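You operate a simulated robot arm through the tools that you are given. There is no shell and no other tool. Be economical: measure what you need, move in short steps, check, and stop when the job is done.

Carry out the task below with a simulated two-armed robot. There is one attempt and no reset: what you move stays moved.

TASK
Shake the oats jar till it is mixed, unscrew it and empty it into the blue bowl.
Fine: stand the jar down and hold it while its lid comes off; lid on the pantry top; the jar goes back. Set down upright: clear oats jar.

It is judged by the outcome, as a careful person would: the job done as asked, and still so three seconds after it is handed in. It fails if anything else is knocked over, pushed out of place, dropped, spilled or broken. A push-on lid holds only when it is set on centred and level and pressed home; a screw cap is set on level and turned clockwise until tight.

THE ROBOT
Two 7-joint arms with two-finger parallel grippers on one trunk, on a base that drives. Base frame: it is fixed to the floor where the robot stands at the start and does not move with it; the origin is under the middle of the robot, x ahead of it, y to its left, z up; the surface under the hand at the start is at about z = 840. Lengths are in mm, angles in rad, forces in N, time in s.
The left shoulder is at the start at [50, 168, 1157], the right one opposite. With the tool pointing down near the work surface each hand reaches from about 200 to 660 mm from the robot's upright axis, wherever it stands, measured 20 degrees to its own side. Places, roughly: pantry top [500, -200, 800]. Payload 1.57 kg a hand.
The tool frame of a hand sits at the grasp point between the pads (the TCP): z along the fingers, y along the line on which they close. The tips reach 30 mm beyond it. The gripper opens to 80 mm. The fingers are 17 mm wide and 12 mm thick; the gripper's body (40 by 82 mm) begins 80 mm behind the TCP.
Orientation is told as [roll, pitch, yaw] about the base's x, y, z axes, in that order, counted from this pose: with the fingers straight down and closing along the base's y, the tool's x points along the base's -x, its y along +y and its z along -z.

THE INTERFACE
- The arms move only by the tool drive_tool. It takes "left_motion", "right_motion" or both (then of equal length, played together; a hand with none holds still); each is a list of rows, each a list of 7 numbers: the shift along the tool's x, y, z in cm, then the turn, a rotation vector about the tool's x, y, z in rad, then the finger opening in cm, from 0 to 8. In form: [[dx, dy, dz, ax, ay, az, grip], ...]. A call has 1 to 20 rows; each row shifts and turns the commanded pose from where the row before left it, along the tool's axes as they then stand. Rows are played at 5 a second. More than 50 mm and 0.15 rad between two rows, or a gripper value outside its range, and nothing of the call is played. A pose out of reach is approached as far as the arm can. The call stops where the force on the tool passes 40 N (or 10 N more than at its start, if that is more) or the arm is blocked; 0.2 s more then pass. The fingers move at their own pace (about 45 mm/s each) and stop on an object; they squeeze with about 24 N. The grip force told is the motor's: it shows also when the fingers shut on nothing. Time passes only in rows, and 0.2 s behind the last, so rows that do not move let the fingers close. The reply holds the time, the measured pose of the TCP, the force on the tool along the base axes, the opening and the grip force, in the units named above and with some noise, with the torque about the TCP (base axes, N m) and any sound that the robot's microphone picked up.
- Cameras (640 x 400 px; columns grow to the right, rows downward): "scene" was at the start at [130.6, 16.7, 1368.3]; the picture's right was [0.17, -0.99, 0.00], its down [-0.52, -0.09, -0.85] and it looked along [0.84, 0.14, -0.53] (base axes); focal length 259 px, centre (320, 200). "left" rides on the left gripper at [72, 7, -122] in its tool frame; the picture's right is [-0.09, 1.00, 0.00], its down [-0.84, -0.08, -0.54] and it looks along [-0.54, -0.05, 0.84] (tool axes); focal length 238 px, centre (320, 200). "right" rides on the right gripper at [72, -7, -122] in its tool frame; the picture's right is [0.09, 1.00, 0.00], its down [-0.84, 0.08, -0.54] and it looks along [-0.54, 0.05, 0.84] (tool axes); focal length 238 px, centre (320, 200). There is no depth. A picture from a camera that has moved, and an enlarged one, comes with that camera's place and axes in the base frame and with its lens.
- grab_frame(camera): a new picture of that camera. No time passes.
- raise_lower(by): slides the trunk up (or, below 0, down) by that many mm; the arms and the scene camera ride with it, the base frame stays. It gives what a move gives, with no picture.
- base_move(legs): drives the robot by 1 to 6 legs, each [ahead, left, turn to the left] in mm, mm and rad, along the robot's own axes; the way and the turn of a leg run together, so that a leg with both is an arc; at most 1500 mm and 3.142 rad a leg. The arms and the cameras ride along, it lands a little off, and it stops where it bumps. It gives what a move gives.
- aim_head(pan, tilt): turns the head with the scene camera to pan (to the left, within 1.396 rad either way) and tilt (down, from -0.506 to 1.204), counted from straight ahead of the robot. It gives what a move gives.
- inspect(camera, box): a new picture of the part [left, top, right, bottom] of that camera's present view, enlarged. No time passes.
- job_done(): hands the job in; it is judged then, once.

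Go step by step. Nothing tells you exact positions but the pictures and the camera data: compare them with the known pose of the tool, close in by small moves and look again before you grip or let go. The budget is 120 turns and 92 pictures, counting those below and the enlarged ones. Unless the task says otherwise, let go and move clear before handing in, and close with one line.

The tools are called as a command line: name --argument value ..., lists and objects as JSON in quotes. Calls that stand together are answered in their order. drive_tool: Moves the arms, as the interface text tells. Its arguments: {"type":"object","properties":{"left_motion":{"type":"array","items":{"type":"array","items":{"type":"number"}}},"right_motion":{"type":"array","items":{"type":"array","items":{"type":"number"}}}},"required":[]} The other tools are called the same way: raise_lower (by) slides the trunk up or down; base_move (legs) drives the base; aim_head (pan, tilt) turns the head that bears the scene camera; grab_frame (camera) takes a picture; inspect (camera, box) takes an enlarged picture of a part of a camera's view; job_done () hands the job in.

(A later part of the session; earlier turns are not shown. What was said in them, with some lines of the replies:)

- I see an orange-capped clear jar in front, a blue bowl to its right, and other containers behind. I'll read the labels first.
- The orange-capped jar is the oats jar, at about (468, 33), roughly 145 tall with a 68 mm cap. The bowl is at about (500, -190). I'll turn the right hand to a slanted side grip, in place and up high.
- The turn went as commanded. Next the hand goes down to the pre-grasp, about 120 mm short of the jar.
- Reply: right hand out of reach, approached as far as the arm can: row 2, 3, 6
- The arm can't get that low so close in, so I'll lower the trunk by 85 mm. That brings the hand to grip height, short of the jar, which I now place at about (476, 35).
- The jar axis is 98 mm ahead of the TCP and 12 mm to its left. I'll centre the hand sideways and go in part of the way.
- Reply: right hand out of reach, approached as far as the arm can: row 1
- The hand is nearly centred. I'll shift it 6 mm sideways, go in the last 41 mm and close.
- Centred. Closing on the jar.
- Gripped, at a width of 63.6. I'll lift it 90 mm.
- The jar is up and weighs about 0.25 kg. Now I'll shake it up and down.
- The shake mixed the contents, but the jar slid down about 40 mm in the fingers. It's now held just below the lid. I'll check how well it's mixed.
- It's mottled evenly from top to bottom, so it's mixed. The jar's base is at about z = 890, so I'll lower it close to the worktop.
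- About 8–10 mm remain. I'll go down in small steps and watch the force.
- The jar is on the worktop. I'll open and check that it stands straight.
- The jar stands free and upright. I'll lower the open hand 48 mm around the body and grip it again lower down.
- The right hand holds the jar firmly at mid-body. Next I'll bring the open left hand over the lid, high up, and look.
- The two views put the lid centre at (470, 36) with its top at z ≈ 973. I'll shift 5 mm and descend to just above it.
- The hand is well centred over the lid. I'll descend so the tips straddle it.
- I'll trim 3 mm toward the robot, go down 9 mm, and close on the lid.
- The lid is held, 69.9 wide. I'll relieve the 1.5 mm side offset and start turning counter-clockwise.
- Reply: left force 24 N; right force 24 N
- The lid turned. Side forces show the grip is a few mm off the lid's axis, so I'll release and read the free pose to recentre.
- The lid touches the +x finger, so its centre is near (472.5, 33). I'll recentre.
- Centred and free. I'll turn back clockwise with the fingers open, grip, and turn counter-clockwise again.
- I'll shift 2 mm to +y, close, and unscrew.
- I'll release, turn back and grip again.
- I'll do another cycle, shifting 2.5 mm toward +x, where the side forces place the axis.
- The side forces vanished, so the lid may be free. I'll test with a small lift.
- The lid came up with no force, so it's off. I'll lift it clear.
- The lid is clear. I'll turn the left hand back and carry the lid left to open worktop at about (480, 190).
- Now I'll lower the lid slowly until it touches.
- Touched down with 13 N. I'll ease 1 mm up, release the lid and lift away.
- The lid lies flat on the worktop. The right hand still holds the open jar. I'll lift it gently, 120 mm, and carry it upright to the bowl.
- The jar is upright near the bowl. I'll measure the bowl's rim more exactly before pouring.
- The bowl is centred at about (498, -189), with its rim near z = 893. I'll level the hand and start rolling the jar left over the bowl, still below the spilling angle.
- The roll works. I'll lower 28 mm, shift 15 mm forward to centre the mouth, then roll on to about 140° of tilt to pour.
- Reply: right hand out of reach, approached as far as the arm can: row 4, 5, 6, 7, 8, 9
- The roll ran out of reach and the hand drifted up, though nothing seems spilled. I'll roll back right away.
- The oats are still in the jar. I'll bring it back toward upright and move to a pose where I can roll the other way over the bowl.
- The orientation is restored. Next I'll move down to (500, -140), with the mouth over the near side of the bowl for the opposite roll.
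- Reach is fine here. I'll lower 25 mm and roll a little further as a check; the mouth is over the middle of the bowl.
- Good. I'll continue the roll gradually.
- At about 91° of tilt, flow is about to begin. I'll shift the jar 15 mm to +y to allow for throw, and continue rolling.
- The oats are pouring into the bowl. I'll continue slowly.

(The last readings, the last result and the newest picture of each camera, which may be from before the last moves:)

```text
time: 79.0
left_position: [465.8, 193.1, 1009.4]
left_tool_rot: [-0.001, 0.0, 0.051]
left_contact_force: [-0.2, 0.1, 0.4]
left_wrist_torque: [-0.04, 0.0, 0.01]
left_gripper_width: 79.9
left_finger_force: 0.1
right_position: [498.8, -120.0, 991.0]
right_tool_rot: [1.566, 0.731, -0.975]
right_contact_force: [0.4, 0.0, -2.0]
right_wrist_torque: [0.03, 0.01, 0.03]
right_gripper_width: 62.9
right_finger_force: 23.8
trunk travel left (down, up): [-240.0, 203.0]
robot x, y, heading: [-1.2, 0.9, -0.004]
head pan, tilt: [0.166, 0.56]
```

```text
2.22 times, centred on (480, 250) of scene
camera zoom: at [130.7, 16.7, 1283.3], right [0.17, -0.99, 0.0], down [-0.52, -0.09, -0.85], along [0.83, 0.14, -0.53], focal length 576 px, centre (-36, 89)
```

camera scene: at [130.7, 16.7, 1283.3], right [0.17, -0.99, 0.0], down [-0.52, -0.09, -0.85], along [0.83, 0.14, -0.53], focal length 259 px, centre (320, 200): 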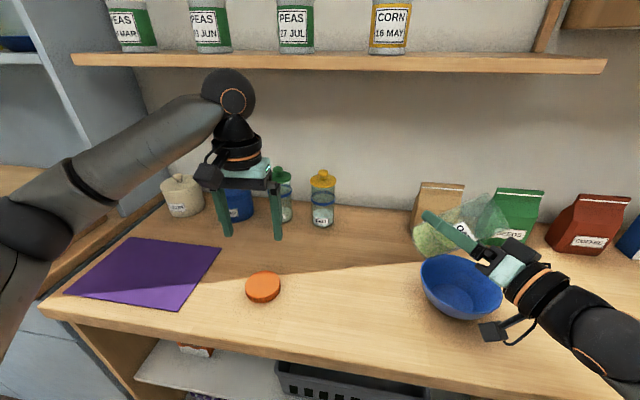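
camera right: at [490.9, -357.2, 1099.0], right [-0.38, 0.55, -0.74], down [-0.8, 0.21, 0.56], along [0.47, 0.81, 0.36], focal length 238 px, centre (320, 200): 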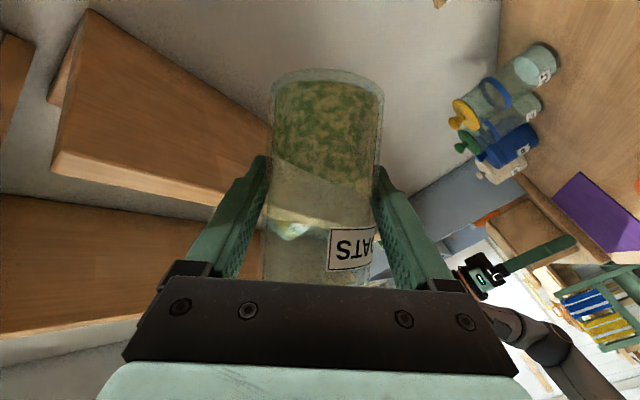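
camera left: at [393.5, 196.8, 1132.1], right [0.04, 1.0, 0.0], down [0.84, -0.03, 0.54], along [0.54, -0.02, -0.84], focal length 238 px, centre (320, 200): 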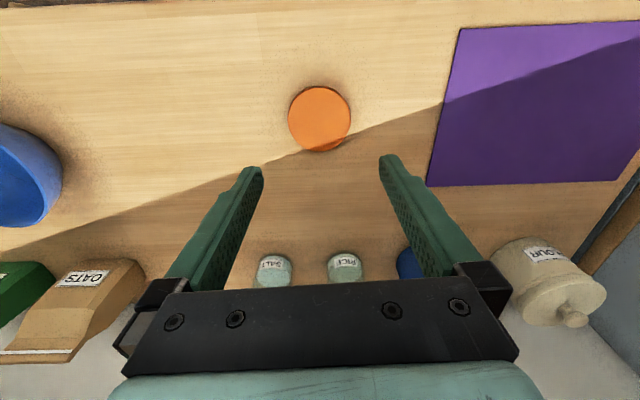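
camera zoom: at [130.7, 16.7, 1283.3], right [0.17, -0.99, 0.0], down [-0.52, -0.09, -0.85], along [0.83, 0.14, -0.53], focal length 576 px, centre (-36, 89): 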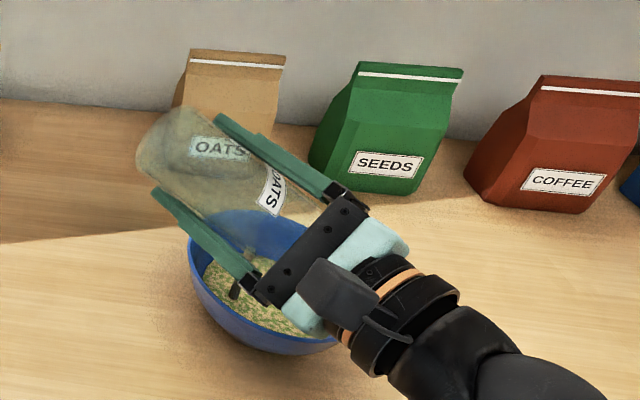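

The jar looks nearly empty. I'll tip it a bit more and hold it to drain.

drive_tool --right_motion '[[0, 0, 0, 0, 0, 0.08, 4], [0, 0, 0, 0, 0, 0.08, 4], [0, 0, 0, 0, 0, 0.08, 4], [0, 0, 0, 0, 0, 0.08, 4], [0, 0, 0, 0, 0, 0, 4], [0, 0, 0, 0, 0, 0, 4], [0, 0, 0, 0, 0, 0, 4], [0, 0, 0, 0, 0, 0, 4], [0, 0, 0, 0, 0, 0, 4]]'

inspect --camera "scene" --box '[400, 180, 528, 330]'

grab_frame --camera "right"

```text
time: 81.0
left_position: [465.6, 192.8, 1009.5]
left_tool_rot: [0.0, 0.0, 0.051]
left_contact_force: [0.4, 0.0, -1.0]
left_wrist_torque: [-0.03, -0.01, -0.01]
left_gripper_width: 80.0
left_finger_force: 0.1
right_position: [499.8, -118.9, 991.0]
right_tool_rot: [1.563, 1.049, -0.977]
right_contact_force: [-0.7, 0.7, -1.7]
right_wrist_torque: [0.03, -0.04, -0.01]
right_gripper_width: 62.9
right_finger_force: 23.8
trunk travel left (down, up): [-240.0, 203.0]
robot x, y, heading: [-5.6, -2.5, -0.0]
head pan, tilt: [0.166, 0.56]
```

```text
2.67 times, centred on (464, 255) of scene
camera zoom: at [130.7, 16.7, 1283.3], right [0.17, -0.99, 0.0], down [-0.52, -0.09, -0.85], along [0.83, 0.14, -0.53], focal length 691 px, centre (-64, 53)
```

zoom: 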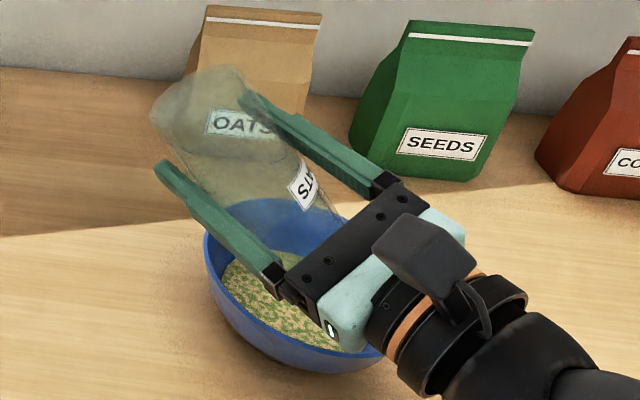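

```text
28 pictures are left
camera right: at [376.2, -154.5, 1048.3], right [0.46, -0.67, 0.58], down [-0.18, -0.71, -0.68], along [0.87, 0.22, -0.45], focal length 238 px, centre (320, 200)
```

right: 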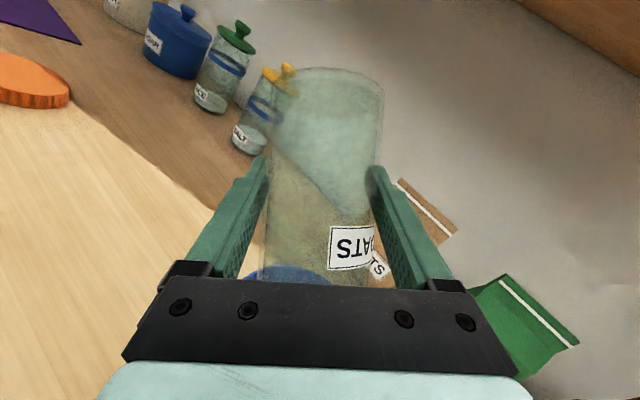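

inspect --camera "scene" --box '[416, 190, 488, 260]'

```text
5.71 times, centred on (452, 225) of scene
camera zoom: at [130.7, 16.7, 1283.3], right [0.17, -0.99, 0.0], down [-0.52, -0.09, -0.85], along [0.83, 0.14, -0.53], focal length 1480 px, centre (-434, 57)
```

zoom: 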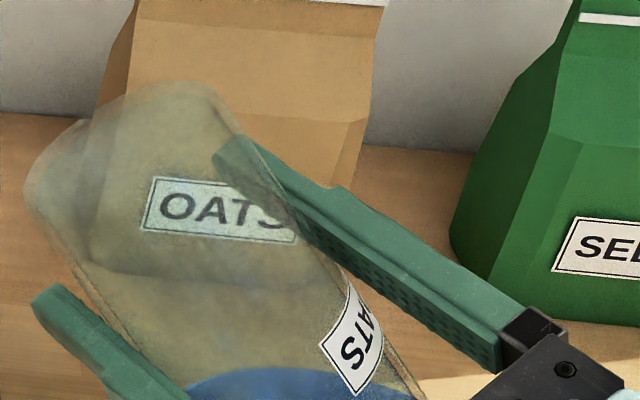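

The jar is empty. I'll raise it 40 mm and roll back upright.

drive_tool --right_motion '[[1.73, 1.0, 0, 0, 0, 0, 4], [1.73, 1.0, 0, 0, 0, 0, 4], [0, 0, 0, 0, 0, -0.15, 4], [0, 0, 0, 0, 0, -0.15, 4], [0, 0, 0, 0, 0, -0.15, 4], [0, 0, 0, 0, 0, -0.15, 4], [0, 0, 0, 0, 0, -0.15, 4], [0, 0, 0, 0, 0, -0.15, 4], [0, 0, 0, 0, 0, -0.15, 4], [0, 0, 0, 0, 0, -0.15, 4], [0, 0, 0, 0, 0, -0.15, 4], [0, 0, 0, 0, 0, -0.15, 4], [0, 0, 0, 0, 0, -0.15, 4], [0, 0, 0, 0, 0, -0.15, 4], [0, 0, 0, 0, 0, -0.15, 4], [0, 0, 0, 0, 0, -0.15, 4], [0, 0, 0, 0, 0, -0.15, 4], [0, 0, 0, 0, 0, -0.15, 4], [0, 0, 0, 0, 0, -0.15, 4], [0, 0, 0, 0, 0, -0.07, 4]]'

drive_tool --right_motion '[[0, 0, 0, 0, 0.1, 0, 4], [0, 0, 0, 0, 0.1, 0, 4], [0, 0, 0, 0, 0.1, 0, 4], [0, 0, 0, 0, 0.1, 0, 4], [0, 0, 0, 0, 0.12, 0, 4], [0, 0, 0, 0, 0, 0, 4]]'

grab_frame --camera "scene"

```text
time: 85.2
left_position: [466.6, 192.6, 1009.0]
left_tool_rot: [0.0, 0.001, 0.05]
left_contact_force: [-0.1, 0.5, -0.3]
left_wrist_torque: [-0.03, 0.02, 0.03]
left_gripper_width: 80.1
left_finger_force: 0.0
right_position: [501.3, -119.1, 1030.4]
right_tool_rot: [-0.281, -1.566, 0.885]
right_contact_force: [0.5, -0.5, -1.7]
right_wrist_torque: [0.0, -0.01, -0.01]
right_gripper_width: 62.6
right_finger_force: 24.4
trunk travel left (down, up): [-240.0, 203.0]
robot x, y, heading: [2.2, -0.2, 0.006]
head pan, tilt: [0.166, 0.56]
```

```text
time: 86.6
left_position: [465.2, 191.8, 1008.9]
left_tool_rot: [0.0, 0.0, 0.05]
left_contact_force: [-0.6, -0.1, -0.6]
left_wrist_torque: [0.01, 0.02, 0.01]
left_gripper_width: 80.2
left_finger_force: 0.0
right_position: [500.5, -120.1, 1030.2]
right_tool_rot: [0.002, -1.044, 0.599]
right_contact_force: [0.2, 0.0, -1.9]
right_wrist_torque: [0.01, 0.02, 0.01]
right_gripper_width: 62.7
right_finger_force: 23.7
trunk travel left (down, up): [-240.0, 203.0]
robot x, y, heading: [-0.1, -0.4, -0.002]
head pan, tilt: [0.166, 0.56]
```

```text
26 pictures are left
camera scene: at [130.7, 16.7, 1283.3], right [0.17, -0.99, 0.0], down [-0.52, -0.09, -0.85], along [0.83, 0.14, -0.53], focal length 259 px, centre (320, 200)
```

scene: 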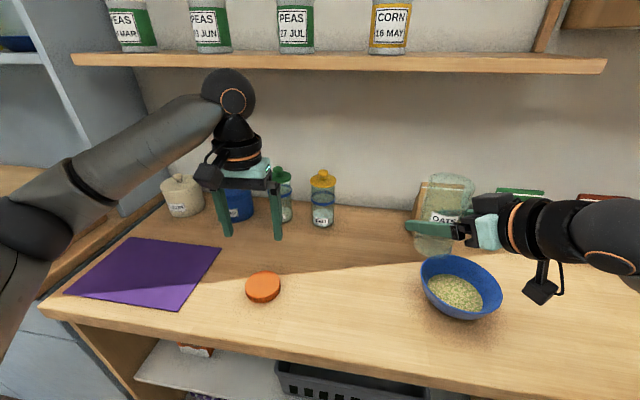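

The oats are in the bowl with nothing spilled. I'll carry the jar back to its place and lower it to just above the worktop.

drive_tool --right_motion '[[-0.69, 2.82, 1.2, 0, 0, 0, 4], [-0.69, 2.82, 1.2, 0, 0, 0, 4], [-0.69, 2.82, 1.2, 0, 0, 0, 4], [-0.69, 2.82, 1.2, 0, 0, 0, 4], [-0.69, 2.82, 1.2, 0, 0, 0, 4], [0, 0, 0, 0, 0, 0, 4], [2.6, 0, 1.5, 0, 0, 0, 4], [2.6, 0, 1.5, 0, 0, 0, 4], [2.6, 0, 1.5, 0, 0, 0, 4], [2.6, 0, 1.5, 0, 0, 0, 4], [0, 0, 0, 0, 0, 0, 4]]'

inspect --camera "scene" --box '[264, 200, 440, 330]'

```text
time: 89.0
left_position: [464.6, 192.9, 1011.3]
left_tool_rot: [0.0, -0.001, 0.051]
left_contact_force: [-0.5, 0.4, -0.4]
left_wrist_torque: [0.02, -0.01, 0.04]
left_gripper_width: 80.1
left_finger_force: 0.1
right_position: [475.8, 38.7, 908.2]
right_tool_rot: [0.003, -1.046, 0.599]
right_contact_force: [0.6, 0.5, -1.6]
right_wrist_torque: [0.02, -0.03, -0.02]
right_gripper_width: 62.9
right_finger_force: 23.8
trunk travel left (down, up): [-240.0, 203.0]
robot x, y, heading: [2.3, 0.1, 0.001]
head pan, tilt: [0.166, 0.56]
```

```text
3.08 times, centred on (352, 265) of scene
camera zoom: at [130.7, 16.7, 1283.3], right [0.17, -0.99, 0.0], down [-0.52, -0.09, -0.85], along [0.83, 0.14, -0.53], focal length 797 px, centre (222, 0)
```

zoom: 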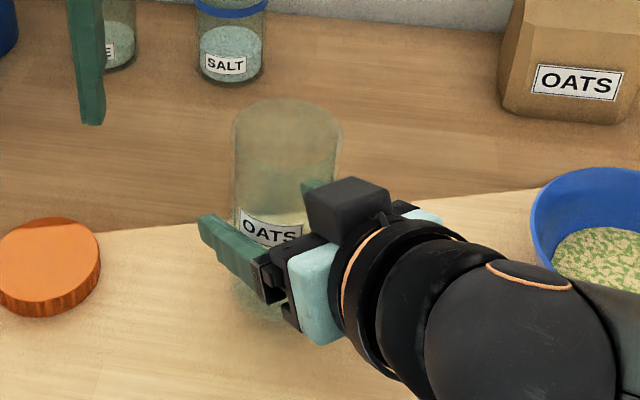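

drive_tool --right_motion '[[0, -0.35, 0, 0, 0, 0, 4], [0.69, 0, 0.4, 0, 0, 0, 4], [0.17, 0, 0.1, 0, 0, 0, 4], [0.17, 0, 0.1, 0, 0, 0, 4], [0, 0, 0, 0, 0, 0, 4]]'

```text
time: 90.2
left_position: [464.6, 192.6, 1009.3]
left_tool_rot: [-0.002, 0.001, 0.051]
left_contact_force: [-1.5, -0.5, 0.6]
left_wrist_torque: [-0.04, 0.01, 0.02]
left_gripper_width: 80.0
left_finger_force: 0.1
right_position: [478.2, 34.3, 898.6]
right_tool_rot: [0.004, -1.046, 0.6]
right_contact_force: [0.3, 0.2, -1.4]
right_wrist_torque: [-0.01, 0.0, -0.03]
right_gripper_width: 63.0
right_finger_force: 23.8
trunk travel left (down, up): [-240.0, 203.0]
robot x, y, heading: [-0.5, 2.1, -0.002]
head pan, tilt: [0.166, 0.56]
```

drive_tool --right_motion '[[0.13, 0, 0.075, 0, 0, 0, 4], [0.13, 0, 0.075, 0, 0, 0, 4], [0, 0, 0, 0, 0, 0, 4]]'

```text
time: 91.0
left_position: [465.1, 193.8, 1010.0]
left_tool_rot: [-0.001, 0.001, 0.05]
left_contact_force: [0.2, -0.2, 0.2]
left_wrist_torque: [0.01, -0.02, 0.01]
left_gripper_width: 79.7
left_finger_force: 0.0
right_position: [478.0, 33.7, 896.3]
right_tool_rot: [0.002, -1.048, 0.599]
right_contact_force: [-0.6, 0.6, 2.4]
right_wrist_torque: [-0.07, 0.17, -0.05]
right_gripper_width: 62.9
right_finger_force: 24.2
trunk travel left (down, up): [-240.0, 203.0]
robot x, y, heading: [-3.2, 1.7, 0.002]
head pan, tilt: [0.166, 0.56]
```

It's touching down. One more mm, then I'll release and check.

drive_tool --right_motion '[[0.07, 0, 0.04, 0, 0, 0, 4], [0, 0, 0, 0, 0, 0, 4], [0, 0, 0, 0, 0, 0, 6.6], [0, 0, 0, 0, 0, 0, 7.2], [0, 0, 0, 0, 0, 0, 8], [0, 0, 0, 0, 0, 0, 8]]'

grab_frame --camera "right"

inspect --camera "scene" --box '[264, 200, 440, 330]'

```text
time: 92.4
left_position: [463.6, 193.2, 1009.5]
left_tool_rot: [0.0, 0.0, 0.051]
left_contact_force: [-0.1, 0.0, -0.1]
left_wrist_torque: [0.06, 0.01, 0.0]
left_gripper_width: 80.2
left_finger_force: 0.1
right_position: [480.6, 33.5, 895.2]
right_tool_rot: [0.003, -1.046, 0.599]
right_contact_force: [0.8, -0.2, -0.3]
right_wrist_torque: [-0.01, 0.0, -0.01]
right_gripper_width: 80.1
right_finger_force: 0.1
trunk travel left (down, up): [-240.0, 203.0]
robot x, y, heading: [-1.2, 1.1, 0.001]
head pan, tilt: [0.166, 0.56]
```

```text
24 pictures are left
camera right: at [366.8, -52.9, 891.7], right [-0.6, 0.8, -0.08], down [-0.08, 0.03, 1.0], along [0.79, 0.61, 0.05], focal length 238 px, centre (320, 200)
```

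right: 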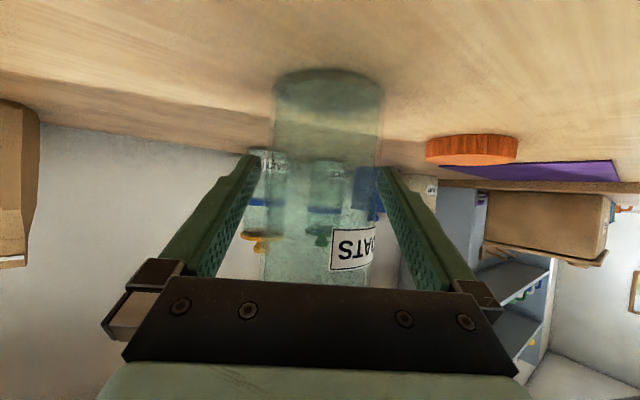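

```text
3.08 times, centred on (352, 265) of scene
camera zoom: at [130.6, 16.7, 1283.3], right [0.17, -0.99, 0.0], down [-0.52, -0.09, -0.85], along [0.84, 0.14, -0.53], focal length 797 px, centre (222, 0)
```

zoom: 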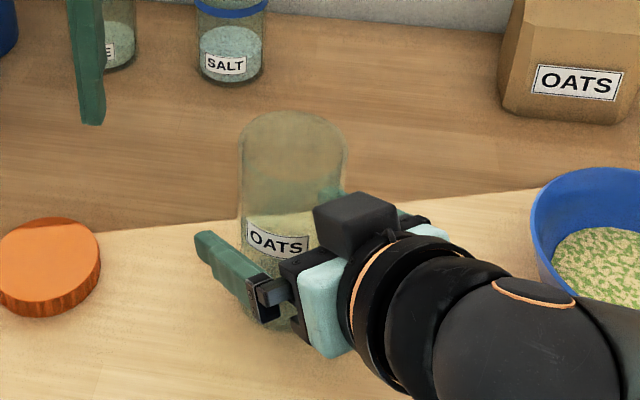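

The jar stands upright and free. I'll centre the hand by 2 mm and back straight out.

drive_tool --right_motion '[[0, 0.2, 0, 0, 0, 0, 8], [1.0, 0, -1.73, 0, 0, 0, 8], [1.0, 0, -1.73, 0, 0, 0, 8], [1.0, 0, -1.73, 0, 0, 0, 8], [1.0, 0, -1.73, 0, 0, 0, 8], [1.0, 0, -1.73, 0, 0, 0, 8], [0, 0, 0, 0, 0, 0, 8]]'

grab_frame --camera "scene"

```text
time: 94.0
left_position: [464.0, 192.6, 1009.8]
left_tool_rot: [0.001, 0.002, 0.052]
left_contact_force: [0.2, -0.7, -1.0]
left_wrist_torque: [-0.02, -0.01, -0.03]
left_gripper_width: 80.1
left_finger_force: 0.1
right_position: [407.6, -22.1, 895.5]
right_tool_rot: [0.005, -1.042, 0.598]
right_contact_force: [0.1, 0.7, 0.5]
right_wrist_torque: [0.0, -0.01, 0.03]
right_gripper_width: 79.9
right_finger_force: 0.1
right hand out of reach, approached as far as the arm can: row 6
trunk travel left (down, up): [-240.0, 203.0]
robot x, y, heading: [0.5, 2.9, -0.001]
head pan, tilt: [0.166, 0.56]
```

```text
22 pictures are left
camera scene: at [130.5, 16.5, 1283.3], right [0.17, -0.99, 0.0], down [-0.52, -0.09, -0.85], along [0.84, 0.14, -0.53], focal length 259 px, centre (320, 200)
```

scene: 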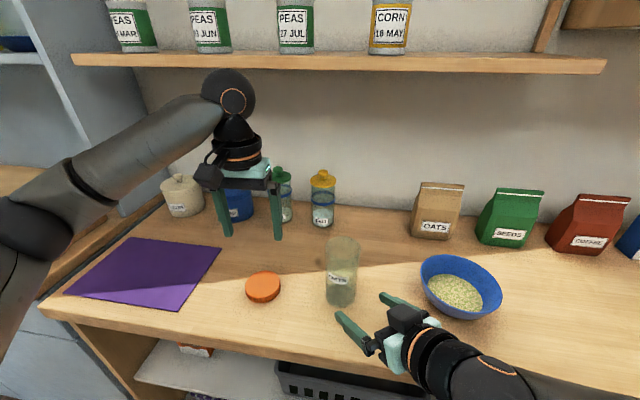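

The hand is clear. I'll raise the trunk to lift both arms away and take a last close look.

raise_lower --by 120

inspect --camera "scene" --box '[220, 230, 540, 390]'

```text
time: 95.5
left_position: [465.3, 193.0, 1129.5]
left_tool_rot: [0.0, -0.001, 0.053]
left_contact_force: [-0.1, 0.8, 0.5]
left_wrist_torque: [0.01, 0.0, -0.01]
left_gripper_width: 79.9
left_finger_force: 0.0
right_position: [407.8, -20.7, 1015.0]
right_tool_rot: [0.006, -1.042, 0.598]
right_contact_force: [-0.8, -0.5, -0.8]
right_wrist_torque: [0.03, 0.0, -0.01]
right_gripper_width: 79.8
right_finger_force: 0.0
trunk travel left (down, up): [-360.0, 83.0]
robot x, y, heading: [1.0, -0.5, -0.003]
head pan, tilt: [0.166, 0.56]
```

```text
2.00 times, centred on (380, 310) of scene
camera zoom: at [130.7, 16.7, 1403.3], right [0.17, -0.99, 0.0], down [-0.52, -0.09, -0.85], along [0.83, 0.14, -0.53], focal length 518 px, centre (200, -20)
```

zoom: 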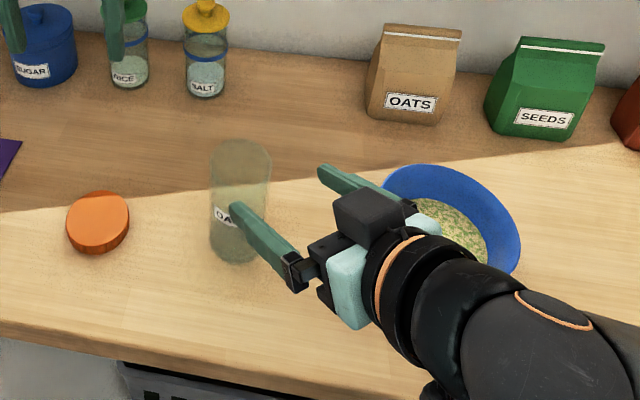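

The jar stands empty and upright in its place, the lid lies on the worktop, the oats are in the bowl, and both hands are clear.

job_done

```text
The job is handed in.
```

The oats jar was shaken until mixed, unscrewed and emptied into the blue bowl; it is back upright in its place with its lid on the worktop, and I saw nothing spilled or knocked over.
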